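You operate a simulated robot arm through the tools that you are given. There is no shell and no other tool.

You run a simulated robot arm. Do the job below in one go: nothing can be reset, and whatever is moved stays where it is left.

## Task
Give the cup on the slide one portion from each jar.
Fine: any order of jars; then pull the slide out with the cup on it.

The check looks at the end state, three seconds after you hand in, the way a careful person would. Anything else that was tipped, shoved, dropped, spilled or broken makes it a failure.

## Robot
A 7-joint arm with a two-finger parallel gripper, fixed in place. Base frame: the origin is on the floor under the middle of its stand, x ahead of it, y to its left, z up. Lengths are in cm, angles in rad, forces in N, time in s.
With the tool pointing down near the work surface it reaches from about 38 to 88 cm from the base axis. Its first joint turns from -2.897 to 2.897 rad. Payload 3.43 kg.
The tool frame sits at the grasp point between the pads (the TCP): z along the fingers, y along the line on which they close. The tips reach 3.4 cm beyond it. The gripper opens to 12.8 cm. The fingers are 2.4 cm wide and 1.2 cm thick; the gripper's body (4.8 by 13 cm) begins 9.6 cm behind the TCP.
Orientation is that of the tool frame in the base frame, as [roll, pitch, yaw] about the fixed x, y, z axes, in that order (R = Rz(yaw) Ry(pitch) Rx(roll)). With the fingers straight down and closing along the base's y, the tool's x points along the base's -x, its y along +y and its z along -z.

## Interface
- The arm moves only by the tool nudge_tool. Its argument "targets" is a list of rows, each a list of 3 entries, a list of its own where there are three numbers: the closure in counts, from 0 (fully open) to 255 (shut), then the shift along the base's x, y, z in cm, then the turn, a rotation vector about the base's x, y, z in degrees. In form: [[gripper, [dx, dy, dz], [wx, wy, wz]], ...]. A call has 1 to 20 rows; each row shifts and turns the commanded pose from where the row before left it. Rows are played at 5 a second. More than 5 cm and 0.15 rad between two rows, or a gripper value outside its range, and nothing of the call is played. A pose out of reach is approached as far as the arm can. The call stops where the force on the tool passes 40 N (or 10 N more than at its start, if that is more) or the arm is blocked; 0.2 s more then pass. The fingers move at their own pace (about 15.3 cm/s each) and stop on an object; they squeeze with about 35 N. The grip force told is the motor's: it shows also when the fingers shut on nothing. Time passes only in rows, and 0.2 s behind the last, so rows that do not move let the fingers close. It gives the time, the measured TCP pose, the force on the tool (base axes), the opening and the grip force at its end, in the units of the frame above (readings bear some noise), with the torque about the TCP (base axes, N m) and any sound that the robot's microphone picked up, and new pictures: "pictures" is both (left out), scene, wrist or none.
- Cameras (640 x 400 px; columns grow to the right, rows downward): "scene" is fixed at [40.13, -65.01, 156.53]; the picture's right is [0.91, 0.42, 0.00], its down [0.33, -0.72, -0.61] and it looks along [-0.25, 0.56, -0.79] (base axes); focal length 214 px, centre (320, 200). "wrist" rides on the gripper at [7.6, -1.1, -16] in the tool frame; the picture's right is [0.15, 0.99, 0.00], its down [-0.88, 0.13, -0.46] and it looks along [-0.45, 0.07, 0.89] (tool axes); focal length 234 px, centre (320, 200). There is no depth. A picture from a camera that has moved, and an enlarged one, comes with that camera's place and axes in the base frame and with its lens.
- enlarge(camera, box): a new picture of the part [left, top, right, bottom] of that camera's present view, enlarged. It takes no simulated time.
- hand_in(): hands the job in; it is judged then, once.

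Places have to be worked out from the pictures, the camera data and where the tool is seen. Open the gripper and draw the arm clear of the work before you hand the job in, unless the task says otherwise.

The tools are called after "Emit:" by a JSON object that holds its "op" and its "data". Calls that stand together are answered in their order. nudge_tool: Moves the arm, as the interface text tells. Its arguments: {"type":"object","properties":{"targets":{"type":"array"},"pictures":{"type":"string","enum":["both","scene","wrist","none"]}},"required":["targets"]} The other tools are called the same way: enlarge (camera, box) takes an enlarged picture of a part of a camera's view; hand_in () hands the job in.

At the start:

```text
time_s: 0.0
eef_pos: [18.39, -34.0, 132.57]
ee_rot: [3.142, 0.0, -3.14]
wrist_force: [-0.6, -0.9, 0.0]
wrist_torque: [0.01, 0.01, 0.02]
finger_gap: 12.78
grasp_force: 0.0
```

scene: 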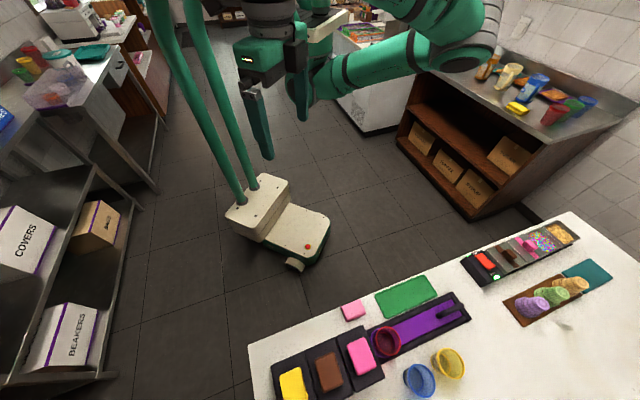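
wrist: 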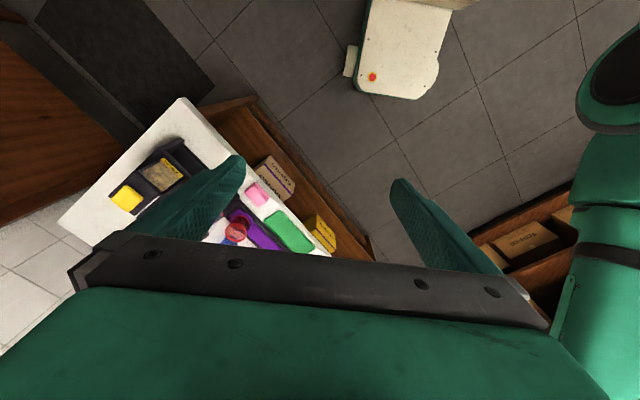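

I start by looking closely at the work surface in the scene picture before moving anything.

Emit:
{"op": "enlarge", "data": {"camera": "scene", "box": [240, 260, 480, 400]}}

Emit:
{"op": "enlarge", "data": {"camera": "scene", "box": [440, 200, 640, 340]}}

Emit:
{"op": "enlarge", "data": {"camera": "wrist", "box": [50, 90, 370, 290]}}

```text
2.67 times, centred on (360, 330) of scene
camera zoom: at [40.13, -65.01, 156.53], right [0.91, 0.42, 0.0], down [0.33, -0.72, -0.61], along [-0.25, 0.56, -0.79], focal length 572 px, centre (213, -147)
```

zoom: 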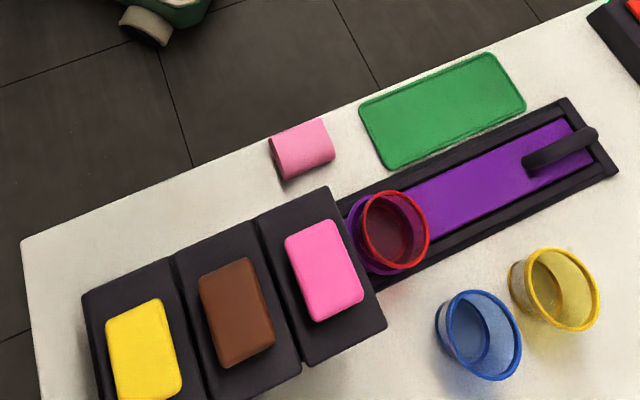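

```text
2.86 times, centred on (540, 270) of scene
camera zoom: at [40.13, -65.01, 156.53], right [0.91, 0.42, 0.0], down [0.33, -0.72, -0.61], along [-0.25, 0.56, -0.79], focal length 613 px, centre (-309, 0)
```

zoom: 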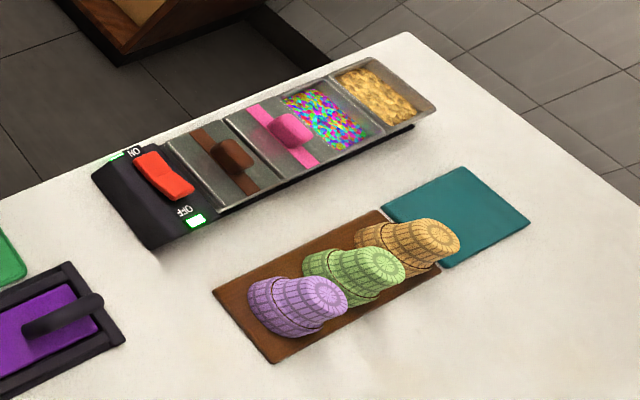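

```text
2.00 times, centred on (210, 190) of wrist
camera zoom: at [10.81, -35.07, 148.61], right [-0.15, 0.99, 0.0], down [0.88, 0.13, 0.46], along [0.45, 0.07, -0.89], focal length 468 px, centre (540, 220)
```

zoom: 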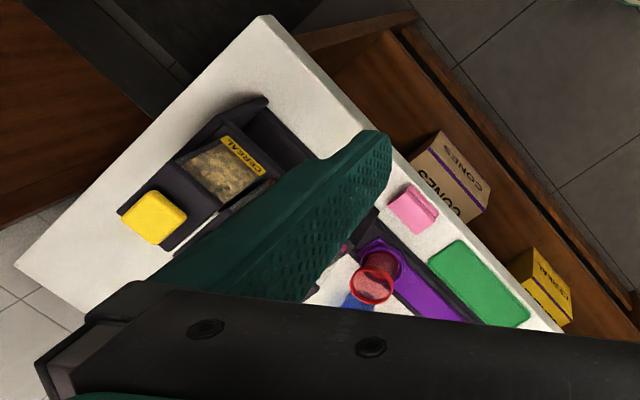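

The table top with dispensers, slide and cup lies ahead and right at about z 80–90 cm. I move the tool high above it so that the wrist camera gives a better look.

Emit:
{"op": "nudge_tool", "data": {"targets": [[0, [3.6, -1.8, -1], [0, 0, 0]], [0, [3.6, -1.8, -1], [0, 0, 0]], [0, [3.6, -1.8, -1], [0, 0, 0]], [0, [3.6, -1.8, -1], [0, 0, 0]], [0, [3.6, -1.8, -1], [0, 0, 0]], [0, [3.6, -1.8, -1], [0, 0, 0]]], "pictures": "both"}}

```text
time_s: 1.4
eef_pos: [39.96, -44.8, 126.64]
ee_rot: [-3.14, 0.0, 3.139]
wrist_force: [0.3, -0.3, 0.5]
wrist_torque: [0.0, 0.0, 0.01]
finger_gap: 12.78
grasp_force: 0.1
camera wrist: at [32.43, -45.83, 142.68], right [-0.14, 0.99, 0.0], down [0.88, 0.13, 0.46], along [0.45, 0.07, -0.89], focal length 234 px, centre (320, 200)
```

scene: 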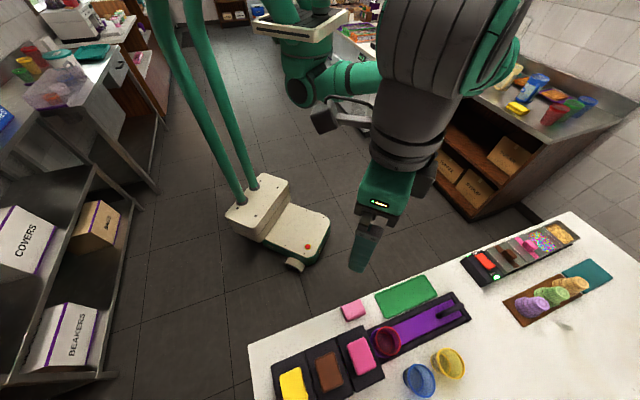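
wrist: 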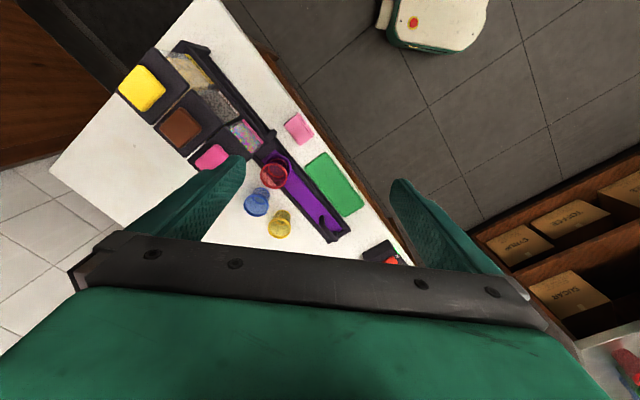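

The wrist view now shows the three dispensers along the rail. I take a closer look at it.

Emit:
{"op": "enlarge", "data": {"camera": "wrist", "box": [80, 20, 400, 260]}}

Emit:
{"op": "enlarge", "data": {"camera": "wrist", "box": [100, 30, 260, 180]}}

```text
1.67 times, centred on (240, 140) of wrist
camera zoom: at [32.43, -45.83, 142.68], right [-0.14, 0.99, 0.0], down [0.88, 0.13, 0.46], along [0.45, 0.07, -0.89], focal length 390 px, centre (453, 300)
```

zoom: 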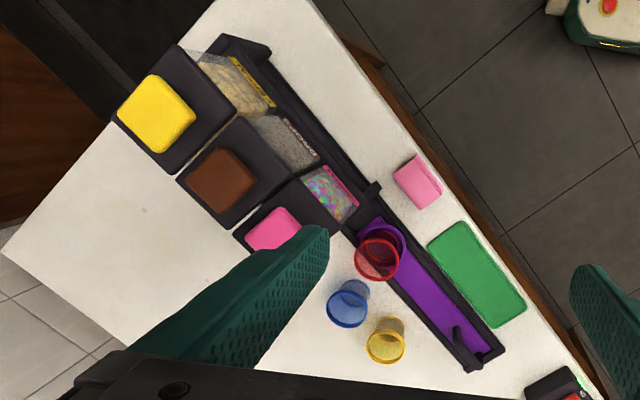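

```text
2.67 times, centred on (180, 105) of wrist
camera zoom: at [32.43, -45.83, 142.68], right [-0.14, 0.99, 0.0], down [0.88, 0.13, 0.46], along [0.45, 0.07, -0.89], focal length 624 px, centre (693, 453)
```

zoom: 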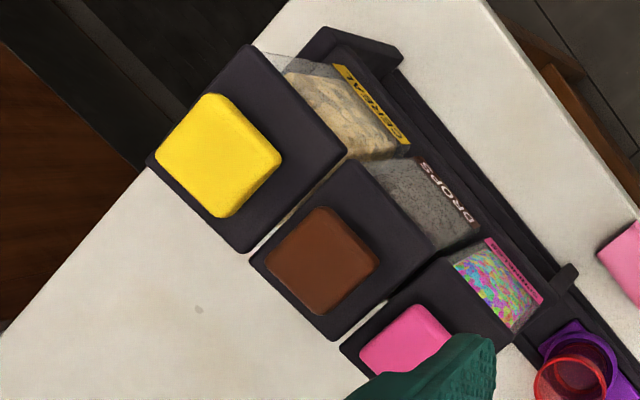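

I turn the tool by -45° about the vertical, since the table runs diagonally. I also shift so the wrist camera faces the row of dispensers.

Emit:
{"op": "nudge_tool", "data": {"targets": [[0, [-1.1, 0, -1], [0, 0, -7.5]], [0, [-1.1, 0, -1], [0, 0, -7.5]], [0, [-1.1, 0, -1], [0, 0, -7.5]], [0, [-1.1, 0, -1], [0, 0, -7.5]], [0, [-1.1, 0, -1], [0, 0, -7.5]], [0, [-1.1, 0, -1], [0, 0, -7.5]]], "pictures": "both"}}

```text
time_s: 2.8
eef_pos: [33.48, -44.49, 120.65]
ee_rot: [3.141, -0.001, 2.354]
wrist_force: [0.4, 0.4, 0.2]
wrist_torque: [-0.02, 0.02, -0.01]
finger_gap: 12.81
grasp_force: 0.0
camera wrist: at [27.25, -40.15, 136.57], right [0.6, 0.8, 0.0], down [0.71, -0.53, 0.46], along [0.37, -0.27, -0.89], focal length 234 px, centre (320, 200)
```

scene: 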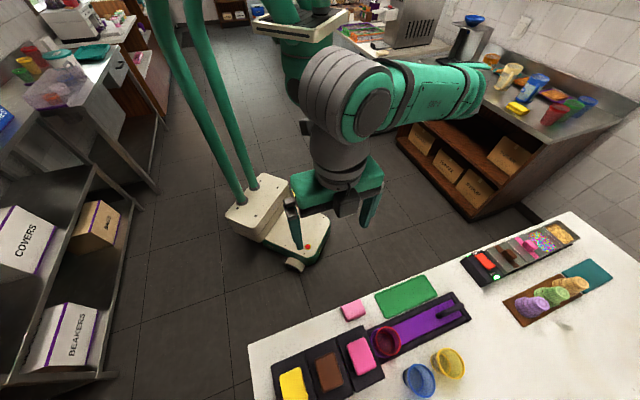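
wrist: 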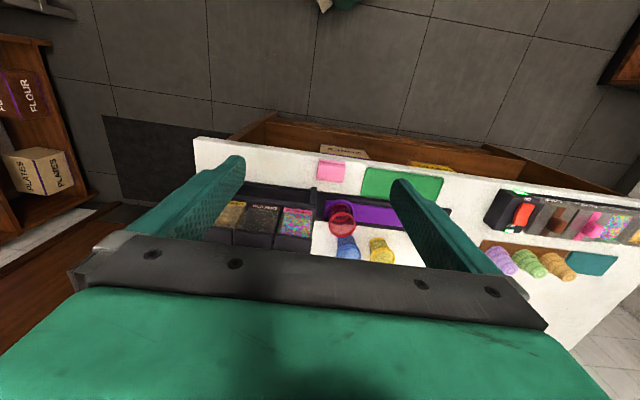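

I tilt the tool outward and shift it left along the table to see the front of the jars and the rail from a lower angle.

Emit:
{"op": "nudge_tool", "data": {"targets": [[0, [-1.1, -1.1, -1.5], [-5.3, -5.3, 0]], [0, [-1.1, -1.1, -1.5], [-5.3, -5.3, 0]], [0, [-1.1, -1.1, -1.5], [-5.3, -5.3, 0]], [0, [-1.1, -1.1, -1.5], [-5.3, -5.3, 0]], [0, [-1.1, -1.1, -1.5], [-5.3, -5.3, 0]]], "pictures": "both"}}

Emit:
{"op": "enlarge", "data": {"camera": "wrist", "box": [200, 80, 420, 240]}}

```text
time_s: 4.0
eef_pos: [27.93, -50.38, 113.11]
ee_rot: [-3.139, 0.655, 2.357]
wrist_force: [-0.2, 0.4, -0.4]
wrist_torque: [-0.03, 0.02, -0.01]
finger_gap: 12.82
grasp_force: 0.1
camera wrist: at [15.99, -39.94, 121.15], right [0.62, 0.78, -0.09], down [0.39, -0.2, 0.9], along [0.68, -0.59, -0.43], focal length 234 px, centre (320, 200)
```

scene: 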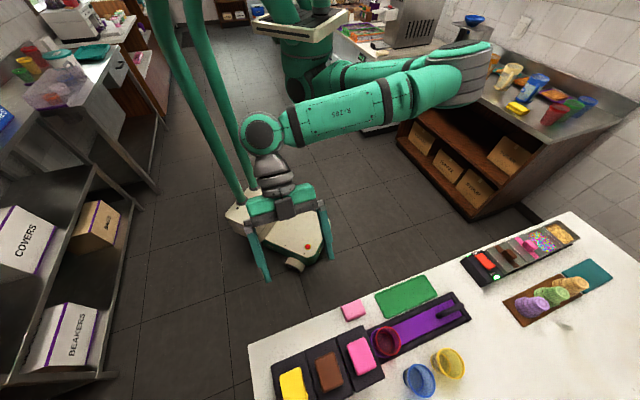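
wrist: 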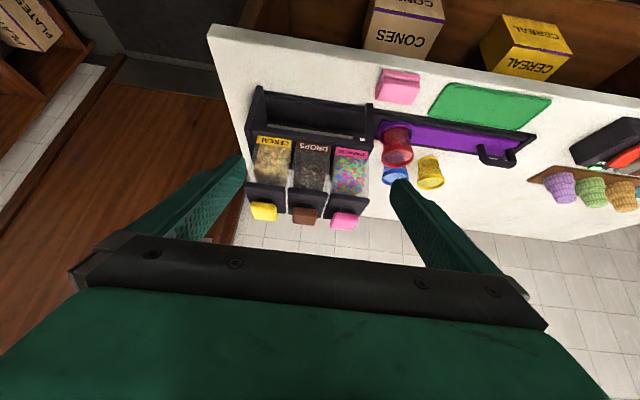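

```text
2.50 times, centred on (310, 160) of wrist
camera zoom: at [15.99, -39.94, 121.15], right [0.62, 0.78, -0.09], down [0.39, -0.2, 0.9], along [0.68, -0.59, -0.43], focal length 585 px, centre (345, 300)
```

zoom: 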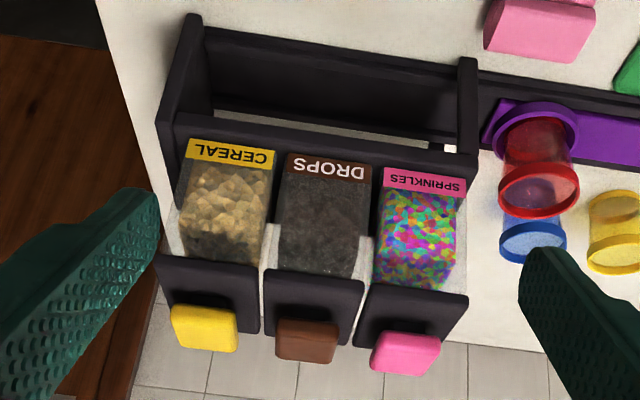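

The jars (CEREAL, DROPS, SPRINKLES) stand in a frame above the rail, with push pads on their lids at about z≈107. I look closer at the slide handle, the track and the frame in the current view.

Emit:
{"op": "enlarge", "data": {"camera": "wrist", "box": [360, 100, 560, 220]}}

Emit:
{"op": "enlarge", "data": {"camera": "scene", "box": [360, 280, 480, 360]}}

Emit:
{"op": "enlarge", "data": {"camera": "wrist", "box": [235, 80, 385, 180]}}

```text
3.20 times, centred on (460, 160) of wrist
camera zoom: at [15.99, -39.94, 121.15], right [0.62, 0.78, -0.09], down [0.39, -0.2, 0.9], along [0.68, -0.59, -0.43], focal length 749 px, centre (-128, 328)
```

zoom: 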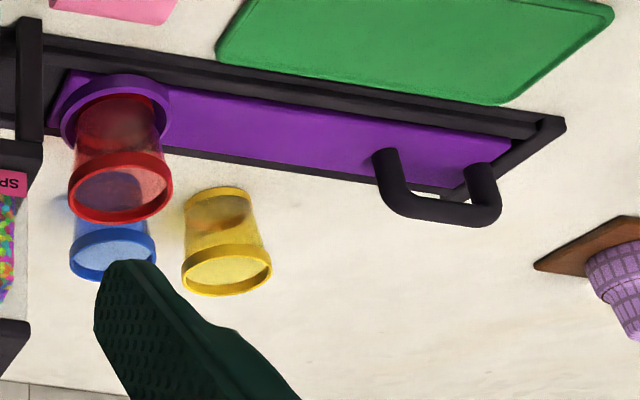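

```text
5.00 times, centred on (420, 320) of scene
camera zoom: at [40.13, -65.01, 156.53], right [0.91, 0.42, 0.0], down [0.33, -0.72, -0.61], along [-0.25, 0.56, -0.79], focal length 1072 px, centre (-180, -400)
```

zoom: 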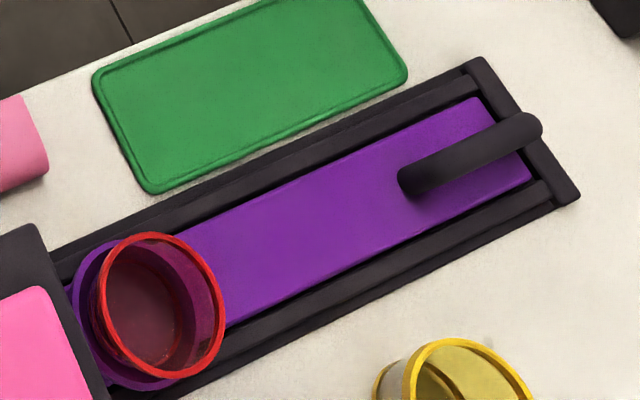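

```text
4.00 times, centred on (310, 130) of wrist
camera zoom: at [15.99, -39.94, 121.15], right [0.62, 0.78, -0.09], down [0.39, -0.2, 0.9], along [0.68, -0.59, -0.43], focal length 937 px, centre (360, 480)
```

zoom: 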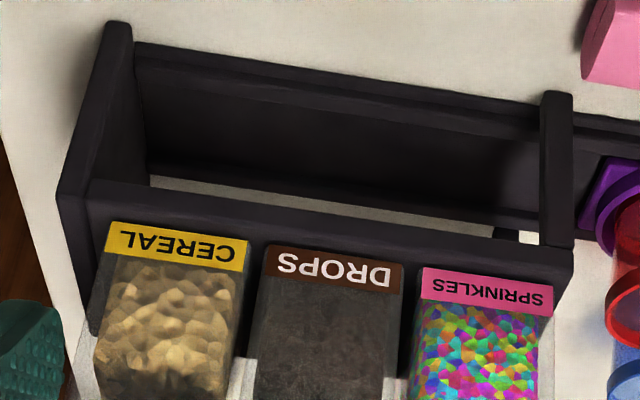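

The slide has an arch handle along the track (≈ n 75.5 cm toward -45°, 21 cm along the track, bar top z≈90). I straighten the tool, turn it so that the fingers close across the handle bar, and move above it.

Emit:
{"op": "nudge_tool", "data": {"targets": [[0, [2.33, 0.66, 0.8], [5.3, 5.3, 0]], [0, [2.33, 0.66, 0.8], [5.3, 5.3, 0]], [0, [2.33, 0.66, 0.8], [5.3, 5.3, 0]], [0, [2.33, 0.66, 0.8], [5.3, 5.3, 0]], [0, [2.33, 0.66, 0.8], [5.3, 5.3, 0]], [140, [2.33, 0.66, -0.3], [0, 0, -7.5]], [140, [2.33, 0.66, -0.3], [0, 0, -7.5]], [140, [2.33, 0.66, -0.3], [0, 0, -7.5]], [140, [2.33, 0.66, -0.3], [0, 0, -7.5]], [140, [2.33, 0.66, -0.3], [0, 0, -7.5]], [140, [2.33, 0.66, -0.3], [0, 0, -7.5]], [140, [2.33, 0.66, -0.3], [0, 0, -7.5]], [140, [2.33, 0.66, -0.3], [0, 0, -7.5]], [140, [2.33, 0.66, -0.3], [0, 0, -7.5]], [140, [2.33, 0.66, -0.3], [0, 0, -7.5]], [140, [2.33, 0.66, -0.3], [0, 0, -7.5]], [140, [2.33, 0.66, -0.3], [0, 0, -7.5]]], "pictures": "both"}}

```text
time_s: 7.6
eef_pos: [51.11, -43.65, 115.71]
ee_rot: [-3.142, 0.0, 1.7]
wrist_force: [0.4, 0.0, -0.2]
wrist_torque: [0.01, 0.02, 0.0]
finger_gap: 5.76
grasp_force: 0.1
out of reach, approached as far as the arm can: row 11, 12, 13, 14, 15, 16, 17
camera wrist: at [49.06, -36.3, 131.64], right [0.96, 0.27, 0.0], down [0.24, -0.86, 0.46], along [0.12, -0.44, -0.89], focal length 234 px, centre (320, 200)
```

scene: 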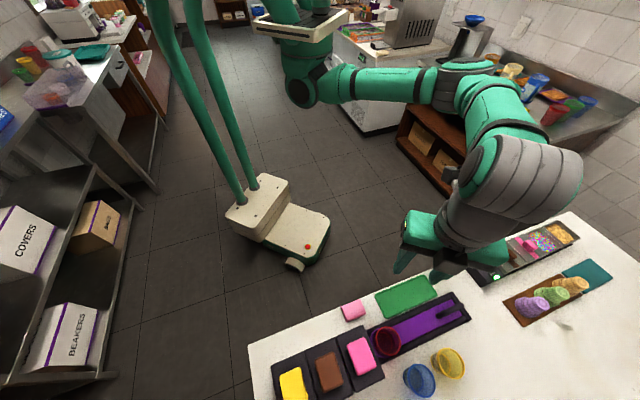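
wrist: 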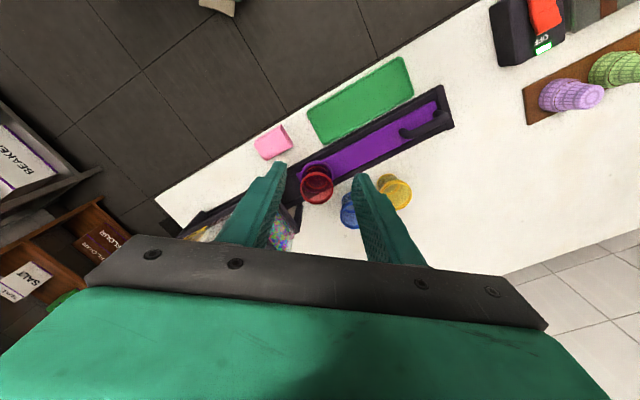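

The turn stopped at yaw ≈97° because a joint limit keeps me from going further that way. I'll go round the other way instead, starting with one small turn to see where the commanded pose stands.

Emit:
{"op": "nudge_tool", "data": {"targets": [[140, [0, 0, 0], [0, 0, 8]]], "pictures": "none"}}

```text
time_s: 8.0
eef_pos: [51.18, -43.54, 115.66]
ee_rot: [-3.14, -0.001, 1.843]
wrist_force: [-0.2, -0.1, -0.7]
wrist_torque: [0.01, 0.0, 0.01]
finger_gap: 5.8
grasp_force: 0.0
```

The command continues from the actual pose, so I rotate the long way round while drifting over toward the handle, staying high.

Emit:
{"op": "nudge_tool", "data": {"targets": [[140, [0.52, 0.18, 0], [0, 0, 8.5]], [140, [0.52, 0.18, 0], [0, 0, 8.5]], [140, [0.52, 0.18, 0], [0, 0, 8.5]], [140, [0.52, 0.18, 0], [0, 0, 8.5]], [140, [0.52, 0.18, 0], [0, 0, 8.5]], [140, [0.52, 0.18, 0], [0, 0, 8.5]], [140, [0.52, 0.18, 0], [0, 0, 8.5]], [140, [0.52, 0.18, 0], [0, 0, 8.5]], [140, [0.52, 0.18, 0], [0, 0, 8.5]], [140, [0.52, 0.18, 0], [0, 0, 8.5]], [140, [0.52, 0.18, 0], [0, 0, 8.5]], [140, [0.52, 0.18, 0], [0, 0, 8.5]], [140, [0.52, 0.18, 0], [0, 0, 8.5]], [140, [0.52, 0.18, 0], [0, 0, 8.5]], [140, [0.52, 0.18, 0], [0, 0, 8.5]], [140, [0.52, 0.18, 0], [0, 0, 8.5]], [140, [0.52, 0.18, 0], [0, 0, 8.5]], [140, [0.52, 0.18, 0], [0, 0, 8.5]]], "pictures": "wrist"}}

```text
time_s: 11.8
eef_pos: [60.68, -40.37, 115.74]
ee_rot: [-3.142, 0.0, -1.77]
wrist_force: [-0.1, 0.2, 0.5]
wrist_torque: [-0.02, -0.02, 0.0]
finger_gap: 5.77
grasp_force: 0.0
camera wrist: at [60.14, -48.06, 131.67], right [-1.0, 0.05, 0.0], down [0.05, 0.89, 0.46], along [0.02, 0.45, -0.89], focal length 234 px, centre (320, 200)
```

wrist: 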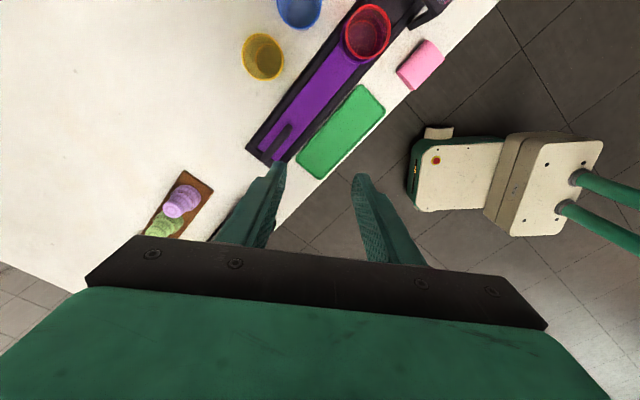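

Yaw is now 259° and the turn goes well; the handle is visible in the wrist view. I continue to 405° (tool x along the track's outer end) and above the handle.

Emit:
{"op": "nudge_tool", "data": {"targets": [[140, [0.5, 0.18, 0], [0, 0, 8.5]], [140, [0.5, 0.18, 0], [0, 0, 8.5]], [140, [0.5, 0.18, 0], [0, 0, 8.5]], [140, [0.5, 0.18, 0], [0, 0, 8.5]], [140, [0.5, 0.18, 0], [0, 0, 8.5]], [140, [0.5, 0.18, 0], [0, 0, 8.5]], [140, [0.5, 0.18, 0], [0, 0, 8.5]], [140, [0.5, 0.18, 0], [0, 0, 8.5]], [140, [0.5, 0.18, 0], [0, 0, 8.5]], [140, [0.5, 0.18, 0], [0, 0, 8.5]], [140, [0.5, 0.18, 0], [0, 0, 8.5]], [140, [0.5, 0.18, 0], [0, 0, 8.5]], [140, [0.5, 0.18, 0], [0, 0, 8.5]], [140, [0.5, 0.18, 0], [0, 0, 8.5]], [140, [0.5, 0.18, 0], [0, 0, 8.5]], [140, [0.5, 0.18, 0], [0, 0, 8.5]], [140, [0.5, 0.18, 0], [0, 0, 8.5]], [140, [0.5, 0.18, 0], [0, 0, 1.9]]], "pictures": "both"}}

```text
time_s: 15.6
eef_pos: [69.75, -37.04, 115.85]
ee_rot: [-3.141, 0.001, 0.786]
wrist_force: [-0.9, 0.1, -0.1]
wrist_torque: [0.01, -0.01, -0.04]
finger_gap: 5.76
grasp_force: 0.1
camera wrist: at [74.21, -30.99, 131.67], right [0.8, -0.6, 0.0], down [-0.53, -0.71, 0.46], along [-0.27, -0.37, -0.89], focal length 234 px, centre (320, 200)
```

scene: 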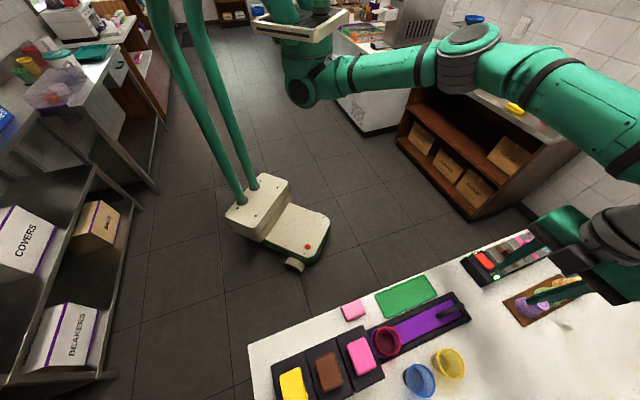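
wrist: 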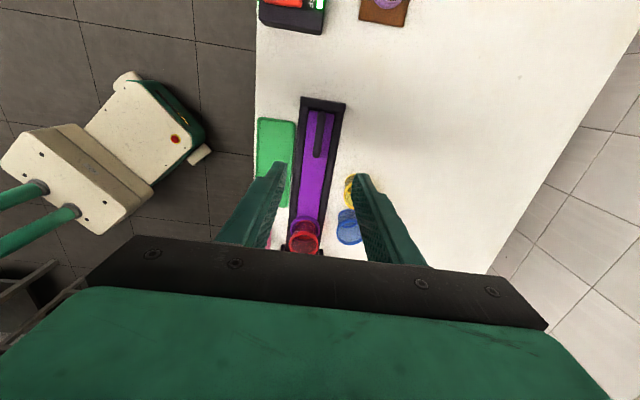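

The tool is now above the handle with fingers closing across the bar. I enlarge the wrist view to measure the handle's place.

Emit:
{"op": "enlarge", "data": {"camera": "wrist", "box": [250, 80, 390, 180]}}

Emit:
{"op": "enlarge", "data": {"camera": "wrist", "box": [270, 170, 370, 260]}}

```text
4.00 times, centred on (320, 130) of wrist
camera zoom: at [74.21, -30.99, 131.67], right [0.8, -0.6, 0.0], down [-0.53, -0.71, 0.46], along [-0.27, -0.37, -0.89], focal length 937 px, centre (320, 480)
```

zoom: 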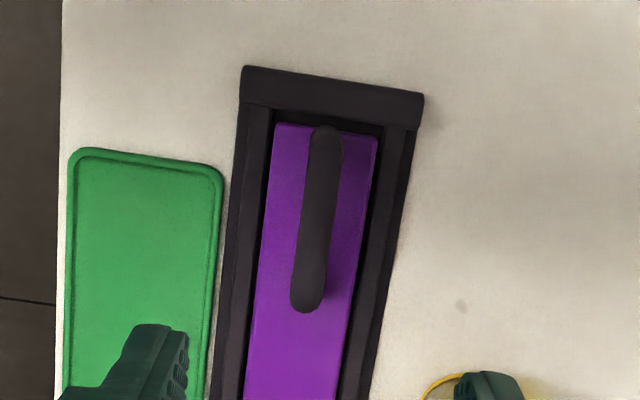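

```text
4.44 times, centred on (320, 215) of wrist
camera zoom: at [74.21, -30.99, 131.67], right [0.8, -0.6, 0.0], down [-0.53, -0.71, 0.46], along [-0.27, -0.37, -0.89], focal length 1041 px, centre (320, 133)
```

zoom: 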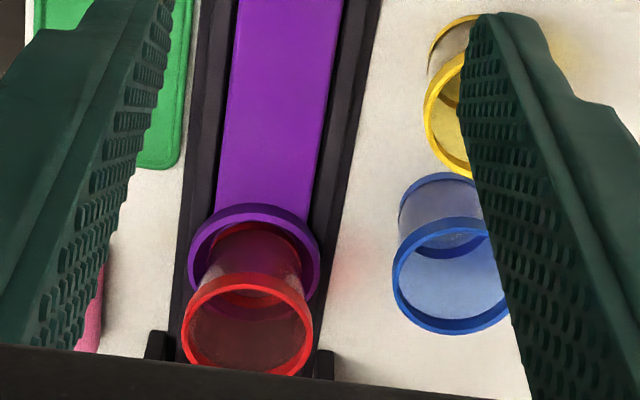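

The handle bar spans about q 18–26 cm at n≈75.5, with its top near z≈89. I descend over its outer half and stop a little above the grasp height to check.

Emit:
{"op": "nudge_tool", "data": {"targets": [[140, [0.25, 0.25, -4.5], [0, 0, 0]], [140, [0.25, 0.25, -4.5], [0, 0, 0]], [140, [0, 0, -4.5], [0, 0, 0]], [140, [0, 0, -4.5], [0, 0, 0]], [140, [0, 0, -4], [0, 0, 0]]], "pictures": "both"}}

Emit:
{"op": "enlarge", "data": {"camera": "wrist", "box": [220, 100, 420, 240]}}

Emit:
{"op": "enlarge", "data": {"camera": "scene", "box": [400, 220, 520, 340]}}

```text
time_s: 16.8
eef_pos: [70.13, -36.74, 93.69]
ee_rot: [3.141, 0.0, 0.784]
wrist_force: [0.3, 0.0, 0.6]
wrist_torque: [-0.03, 0.03, 0.0]
finger_gap: 5.78
grasp_force: 0.0
camera wrist: at [74.65, -30.59, 109.6], right [0.8, -0.6, 0.0], down [-0.53, -0.71, 0.46], along [-0.27, -0.37, -0.89], focal length 234 px, centre (320, 200)
```

scene: 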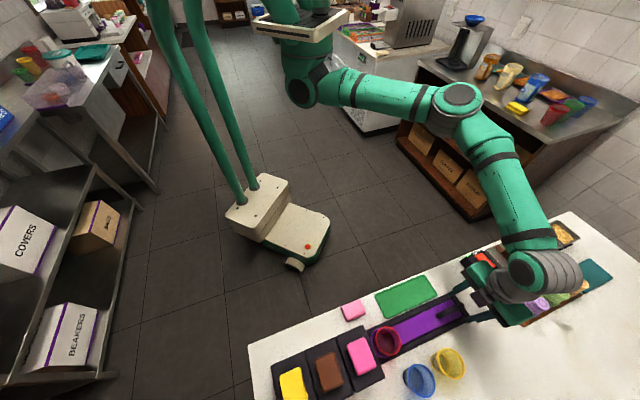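
wrist: 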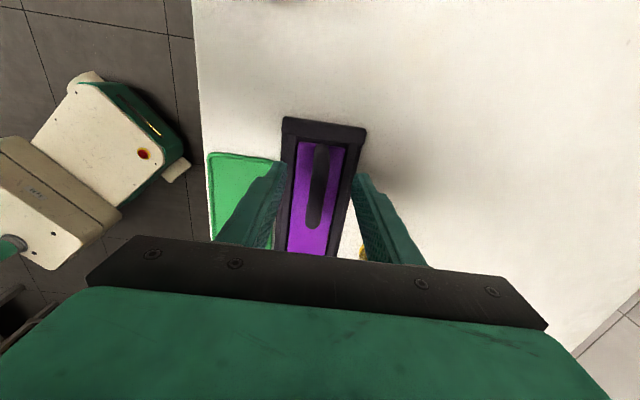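

```text
2.86 times, centred on (320, 170) of wrist
camera zoom: at [74.65, -30.59, 109.6], right [0.8, -0.6, 0.0], down [-0.53, -0.71, 0.46], along [-0.27, -0.37, -0.89], focal length 669 px, centre (320, 286)
```

zoom: 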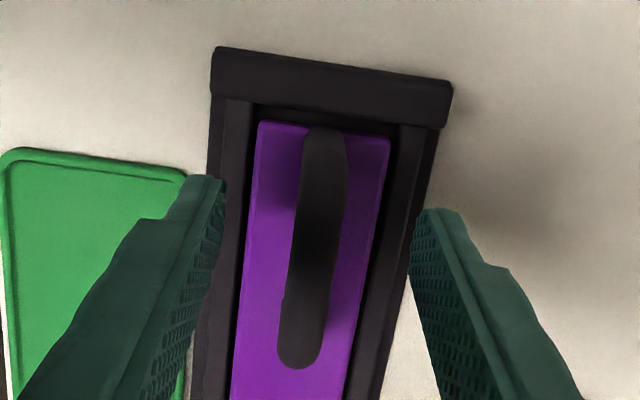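

```text
3.33 times, centred on (460, 280) of scene
camera zoom: at [40.13, -65.01, 156.53], right [0.91, 0.42, 0.0], down [0.33, -0.72, -0.61], along [-0.25, 0.56, -0.79], focal length 715 px, centre (-147, -67)
```

zoom: 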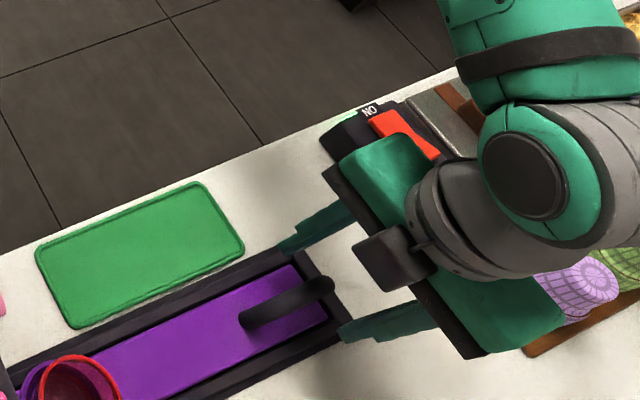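

The bar lies between the open fingers, centred within about 0.2 cm. I lower 3.6 cm and close on the bar.

Emit:
{"op": "nudge_tool", "data": {"targets": [[140, [-0.05, 0.05, -1.8], [0, 0, 0]], [140, [0, 0, -1.8], [0, 0, 0]], [140, [0, 0, 0], [0, 0, 0]], [255, [0, 0, 0], [0, 0, 0]], [255, [0, 0, 0], [0, 0, 0]], [255, [0, 0, 0], [0, 0, 0]]], "pictures": "both"}}

Emit:
{"op": "enlarge", "data": {"camera": "wrist", "box": [220, 100, 420, 240]}}

```text
time_s: 18.2
eef_pos: [70.17, -36.67, 90.02]
ee_rot: [-3.14, -0.002, 0.784]
wrist_force: [7.2, -7.2, -3.7]
wrist_torque: [0.32, -0.31, 0.07]
finger_gap: 1.49
grasp_force: 45.0
camera wrist: at [74.64, -30.54, 105.99], right [0.8, -0.6, 0.0], down [-0.53, -0.71, 0.46], along [-0.27, -0.37, -0.89], focal length 234 px, centre (320, 200)
```

scene: 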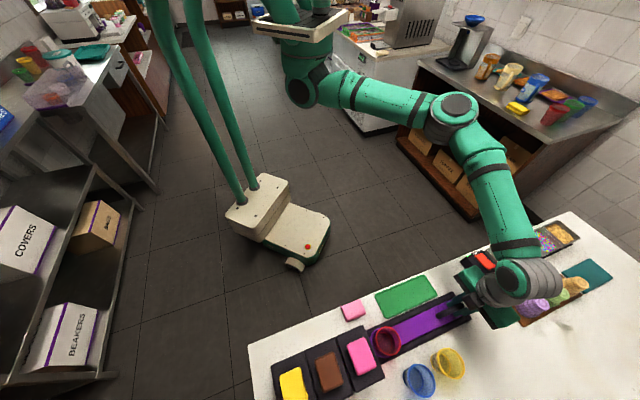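
wrist: 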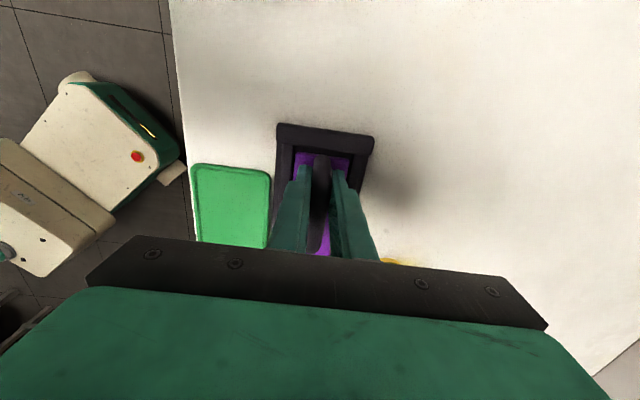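

```text
2.86 times, centred on (320, 170) of wrist
camera zoom: at [74.64, -30.54, 105.99], right [0.8, -0.6, 0.0], down [-0.53, -0.71, 0.46], along [-0.27, -0.37, -0.89], focal length 669 px, centre (320, 286)
```

zoom: 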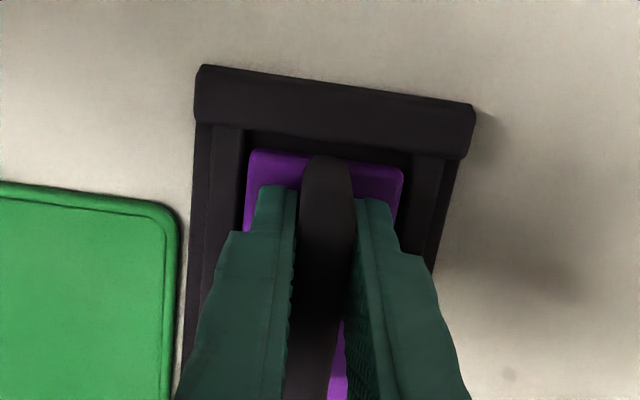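

The bar is gripped (gap 1.49 cm). I now push the slide inward gently about 9.9 cm along the track, to bring the cup under the SPRINKLES jar.

Emit:
{"op": "nudge_tool", "data": {"targets": [[255, [0.1, -0.1, 0], [0, 0, 0]], [255, [-0.35, -0.36, 0], [0, 0, 0]], [255, [-0.63, -0.64, 0], [0, 0, 0]], [255, [-0.7, -0.71, 0], [0, 0, 0]], [255, [-0.7, -0.71, 0], [0, 0, 0]]], "pictures": "scene"}}

```text
time_s: 19.4
eef_pos: [67.65, -39.13, 89.98]
ee_rot: [-3.138, 0.001, 0.783]
wrist_force: [-8.3, 9.1, -7.8]
wrist_torque: [-0.06, -0.12, 0.04]
finger_gap: 1.48
grasp_force: 44.9
```

scene: 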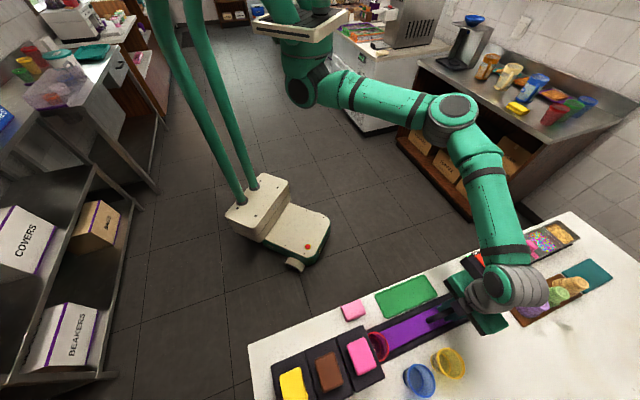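

The slide moves along with the handle, with a small sideways load. I relax it by about 0.1 cm and continue the push 6.4 cm more.

Emit:
{"op": "nudge_tool", "data": {"targets": [[255, [-0.07, 0.07, 0], [0, 0, 0]], [255, [-0.5, -0.5, 0], [0, 0, 0]], [255, [-0.7, -0.7, 0], [0, 0, 0]], [255, [-0.7, -0.7, 0], [0, 0, 0]], [255, [-0.7, -0.7, 0], [0, 0, 0]], [255, [-0.7, -0.71, 0], [0, 0, 0]], [255, [-0.7, -0.71, 0], [0, 0, 0]], [255, [-0.4, -0.41, 0], [0, 0, 0]], [255, [0, 0, 0], [0, 0, 0]]], "pictures": "both"}}

Emit:
{"op": "enlarge", "data": {"camera": "scene", "box": [300, 300, 440, 400]}}

Emit:
{"op": "enlarge", "data": {"camera": "wrist", "box": [220, 100, 420, 240]}}

```text
time_s: 21.4
eef_pos: [63.31, -43.45, 90.03]
ee_rot: [-3.14, 0.0, 0.783]
wrist_force: [-10.7, 7.0, -19.7]
wrist_torque: [0.26, -0.26, 0.14]
finger_gap: 1.46
grasp_force: 45.2
camera wrist: at [67.86, -37.38, 105.99], right [0.8, -0.6, 0.0], down [-0.53, -0.71, 0.46], along [-0.27, -0.36, -0.89], focal length 234 px, centre (320, 200)
```

scene: 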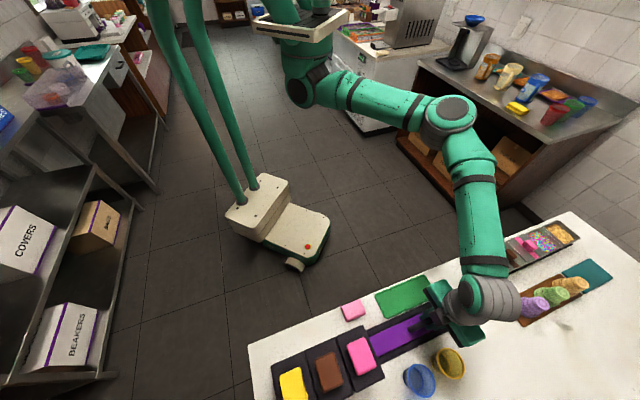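
wrist: 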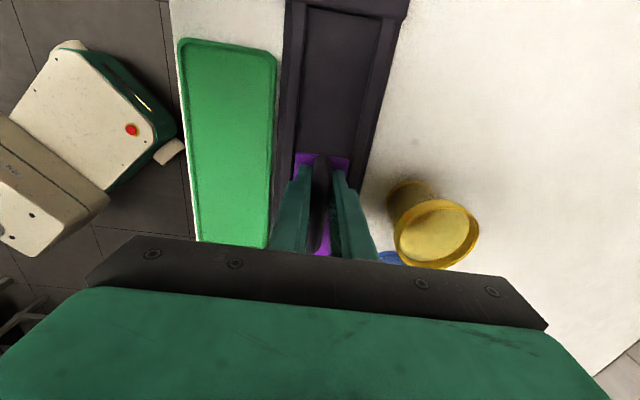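

```text
4.00 times, centred on (370, 350) of scene
camera zoom: at [40.13, -65.01, 156.53], right [0.91, 0.42, 0.0], down [0.33, -0.72, -0.61], along [-0.25, 0.56, -0.79], focal length 858 px, centre (120, -400)
```

zoom: 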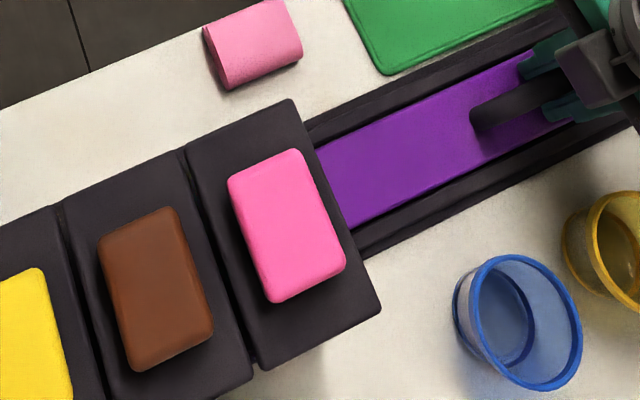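

```text
2.86 times, centred on (320, 170) of wrist
camera zoom: at [67.86, -37.38, 105.99], right [0.8, -0.6, 0.0], down [-0.53, -0.71, 0.46], along [-0.27, -0.36, -0.89], focal length 669 px, centre (320, 286)
```

zoom: 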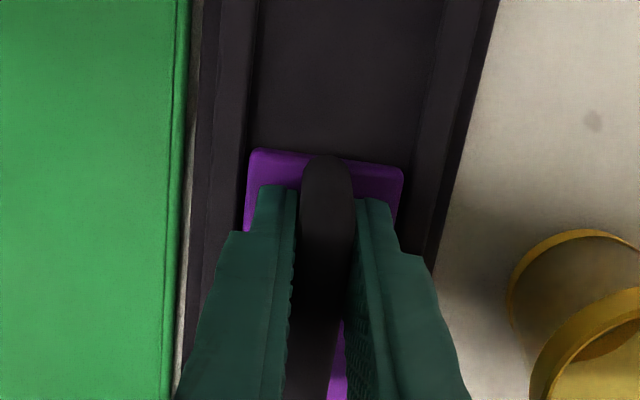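

The slide has moved 9.65 cm without slipping in the grip, and the cup is now hidden under the pink lid. I push 0.35 cm more, relieve the side load, release the bar and rise straight up.

Emit:
{"op": "nudge_tool", "data": {"targets": [[255, [-0.07, 0.07, -0.08], [0, 0, 0]], [255, [-0.25, -0.25, 0], [0, 0, 0]], [255, [0, 0, 0], [0, 0, 0]]], "pictures": "none"}}

```text
time_s: 22.2
eef_pos: [63.0, -43.65, 89.97]
ee_rot: [3.14, -0.001, 0.784]
wrist_force: [-0.6, -0.1, -12.7]
wrist_torque: [-0.33, 0.52, 0.18]
finger_gap: 1.46
grasp_force: 45.3
```

The slide is 10.0 cm in and the side load is gone. I open to about 4 cm and rise straight up.

Emit:
{"op": "nudge_tool", "data": {"targets": [[170, [0, 0, 0], [0, 0, 0]], [170, [0, 0, 0], [0, 0, 0]], [170, [0, 0, 1.5], [0, 0, 0]], [170, [0, 0, 4], [0, 0, 0]], [170, [0, 0, 4.8], [0, 0, 0]], [170, [0, 0, 4.8], [0, 0, 0]], [170, [0, 0, 4.8], [0, 0, 0]], [170, [0, 0, 4.8], [0, 0, 0]]], "pictures": "both"}}

Emit:
{"op": "enlarge", "data": {"camera": "wrist", "box": [220, 100, 420, 240]}}

```text
time_s: 24.0
eef_pos: [62.95, -43.56, 114.87]
ee_rot: [-3.141, 0.002, 0.784]
wrist_force: [0.4, -0.1, 0.0]
wrist_torque: [-0.01, 0.0, 0.01]
finger_gap: 4.24
grasp_force: 0.1
camera wrist: at [67.54, -37.52, 130.74], right [0.8, -0.6, 0.0], down [-0.53, -0.71, 0.46], along [-0.27, -0.36, -0.89], focal length 234 px, centre (320, 200)
```

scene: 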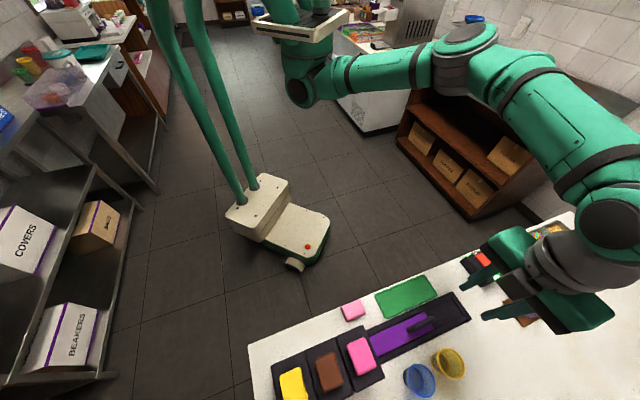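
wrist: 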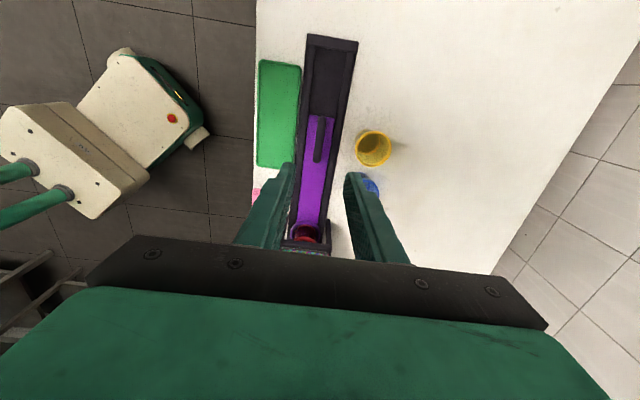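

```text
2.86 times, centred on (320, 170) of wrist
camera zoom: at [67.54, -37.52, 130.74], right [0.8, -0.6, 0.0], down [-0.53, -0.71, 0.46], along [-0.27, -0.36, -0.89], focal length 669 px, centre (320, 286)
```

zoom: 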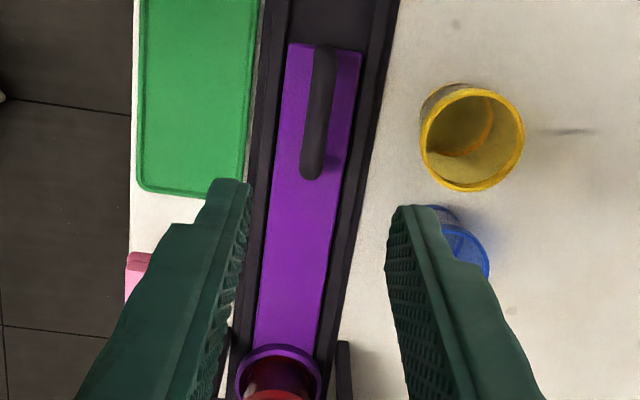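

The slide stayed put when released. To check the alignment from the front before pressing, I turn back to the base-side viewing pose, staying high.

Emit:
{"op": "nudge_tool", "data": {"targets": [[170, [-0.97, -0.09, 0.1], [0, 0, -8.44]], [170, [-0.97, -0.09, 0.1], [0, 0, -8.44]], [170, [-0.97, -0.09, 0.1], [0, 0, -8.44]], [170, [-0.97, -0.09, 0.1], [0, 0, -8.44]], [170, [-0.97, -0.09, 0.1], [0, 0, -8.44]], [170, [-0.97, -0.09, 0.1], [0, 0, -8.44]], [170, [-0.97, -0.09, 0.1], [0, 0, -8.44]], [170, [-0.97, -0.09, 0.1], [0, 0, -8.44]], [170, [-0.97, -0.09, 0.1], [0, 0, -8.44]], [170, [-0.97, -0.09, 0.1], [0, 0, -8.44]], [170, [-0.97, -0.09, 0], [0, 0, -8.44]], [170, [-0.97, -0.09, 0], [0, 0, -8.44]], [170, [-0.97, -0.09, 0], [0, 0, -8.44]], [170, [-0.97, -0.09, 0], [0, 0, -8.44]], [170, [-0.97, -0.09, 0], [0, 0, -8.44]], [170, [-0.97, -0.09, 0], [0, 0, -8.44]], [170, [-0.97, -0.09, 0], [0, 0, -8.44]], [170, [-0.97, -0.09, 0], [0, 0, -8.44]], [170, [-0.97, -0.09, 0], [0, 0, -8.44]], [170, [-0.97, -0.09, 0], [0, 0, -8.44]]], "pictures": "none"}}

Emit:
{"op": "nudge_tool", "data": {"targets": [[0, [-0.97, -0.09, 0], [0, 0, -8.44]], [0, [-0.97, -0.09, 0], [0, 0, -8.44]], [0, [-0.97, -0.09, 0], [0, 0, -8.44]], [0, [-0.97, -0.09, 0], [0, 0, -8.44]], [0, [-0.97, -0.09, 0], [0, 0, -8.44]], [0, [-0.97, -0.09, 0], [0, 0, -8.44]], [0, [-0.97, -0.09, 0], [0, 0, -8.44]], [0, [-0.97, -0.09, 0], [0, 0, -8.44]], [0, [-0.97, -0.09, 0], [0, 0, -8.44]], [0, [-0.97, -0.09, 0], [0, 0, -8.44]], [0, [-0.97, -0.09, 0], [0, 0, -8.44]], [0, [-0.97, -0.09, 0], [0, 0, -8.44]]], "pictures": "both"}}

```text
time_s: 28.2
eef_pos: [43.58, -45.37, 115.58]
ee_rot: [3.141, 0.0, -2.167]
wrist_force: [-0.4, 0.0, -0.4]
wrist_torque: [-0.03, -0.02, 0.04]
finger_gap: 4.26
grasp_force: 0.0
```

```text
time_s: 30.8
eef_pos: [31.84, -46.43, 115.72]
ee_rot: [3.14, 0.001, 2.352]
wrist_force: [-0.5, 0.0, -0.1]
wrist_torque: [-0.02, 0.01, 0.0]
finger_gap: 12.79
grasp_force: 0.1
camera wrist: at [25.74, -41.95, 131.7], right [0.6, 0.8, 0.0], down [0.71, -0.53, 0.46], along [0.36, -0.27, -0.89], focal length 234 px, centre (320, 200)
```

scene: 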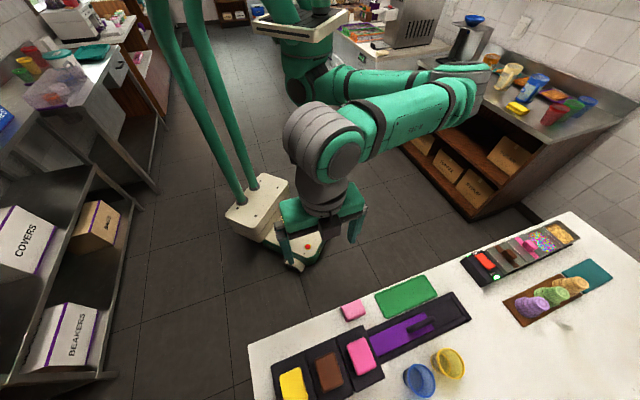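
wrist: 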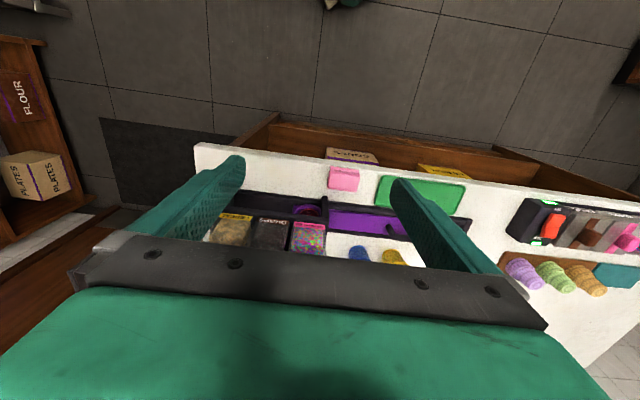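

Now I tilt the tool outward to look at the cup under the jars from the front.

Emit:
{"op": "nudge_tool", "data": {"targets": [[0, [-0.35, 0.35, -1], [-5.3, -5.3, 0]], [0, [-0.35, 0.35, -1], [-5.3, -5.3, 0]], [0, [-0.35, 0.35, -1], [-5.3, -5.3, 0]], [0, [-0.35, 0.35, -1], [-5.3, -5.3, 0]], [0, [-0.35, 0.35, -1], [-5.3, -5.3, 0]], [0, [-0.35, 0.35, -1], [-5.3, -5.3, 0]], [0, [-0.35, 0.35, -1], [-5.3, -5.3, 0]]], "pictures": "wrist"}}

Emit:
{"op": "enlarge", "data": {"camera": "wrist", "box": [220, 80, 400, 220]}}

```text
time_s: 32.4
eef_pos: [29.55, -44.14, 108.73]
ee_rot: [3.136, 0.915, 2.35]
wrist_force: [-0.5, -0.3, -0.6]
wrist_torque: [0.01, -0.01, -0.02]
finger_gap: 12.82
grasp_force: 0.0
camera wrist: at [16.51, -32.79, 112.42], right [0.64, 0.76, -0.11], down [0.21, -0.03, 0.98], along [0.74, -0.65, -0.18], focal length 234 px, centre (320, 200)
```

wrist: 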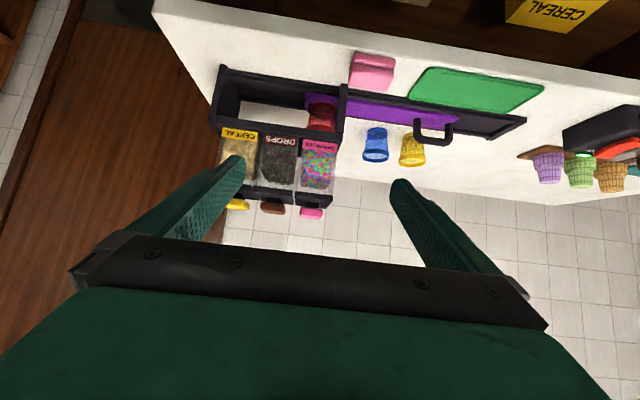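

```text
2.86 times, centred on (310, 150) of wrist
camera zoom: at [16.51, -32.79, 112.42], right [0.64, 0.76, -0.11], down [0.21, -0.03, 0.98], along [0.74, -0.65, -0.18], focal length 669 px, centre (349, 343)
```

zoom: 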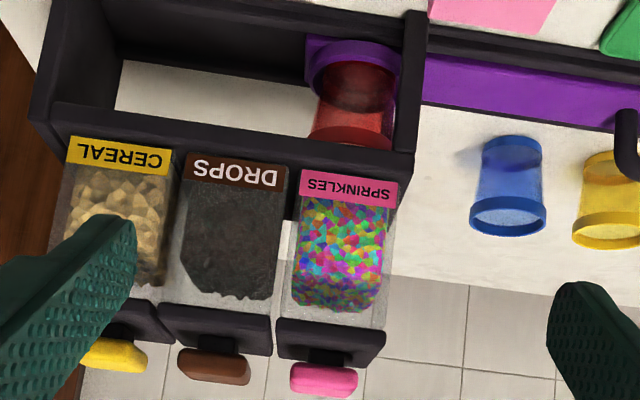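

The cup sits in its ring under the SPRINKLES jar. I enlarge further to measure how well it is centred.

Emit:
{"op": "enlarge", "data": {"camera": "wrist", "box": [280, 80, 360, 140]}}

Emit:
{"op": "enlarge", "data": {"camera": "wrist", "box": [270, 130, 370, 220]}}

```text
6.67 times, centred on (320, 110) of wrist
camera zoom: at [16.51, -32.79, 112.42], right [0.64, 0.76, -0.11], down [0.21, -0.03, 0.98], along [0.74, -0.65, -0.18], focal length 1561 px, centre (320, 800)
```

zoom: 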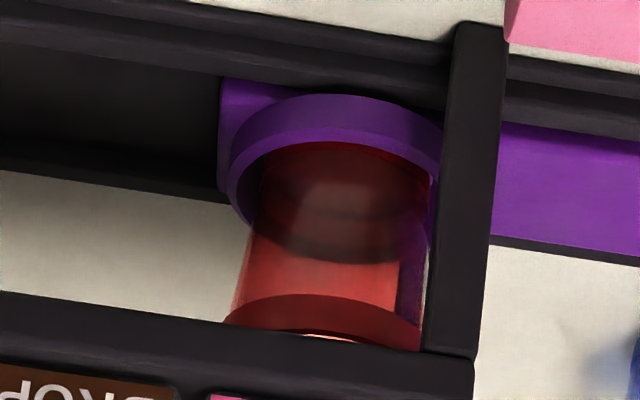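

```text
4.44 times, centred on (320, 175) of wrist
camera zoom: at [16.51, -32.79, 112.42], right [0.64, 0.76, -0.11], down [0.21, -0.03, 0.98], along [0.74, -0.65, -0.18], focal length 1041 px, centre (320, 311)
```

zoom: 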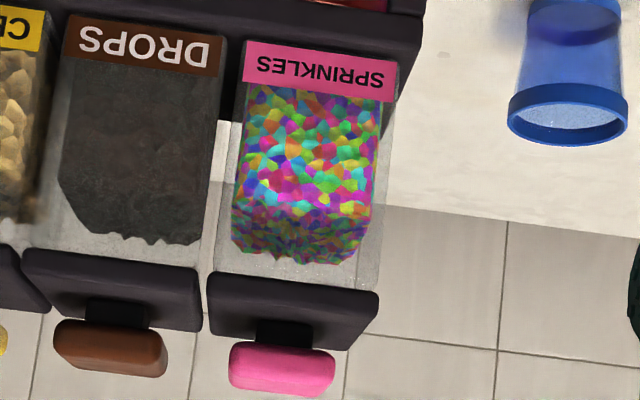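

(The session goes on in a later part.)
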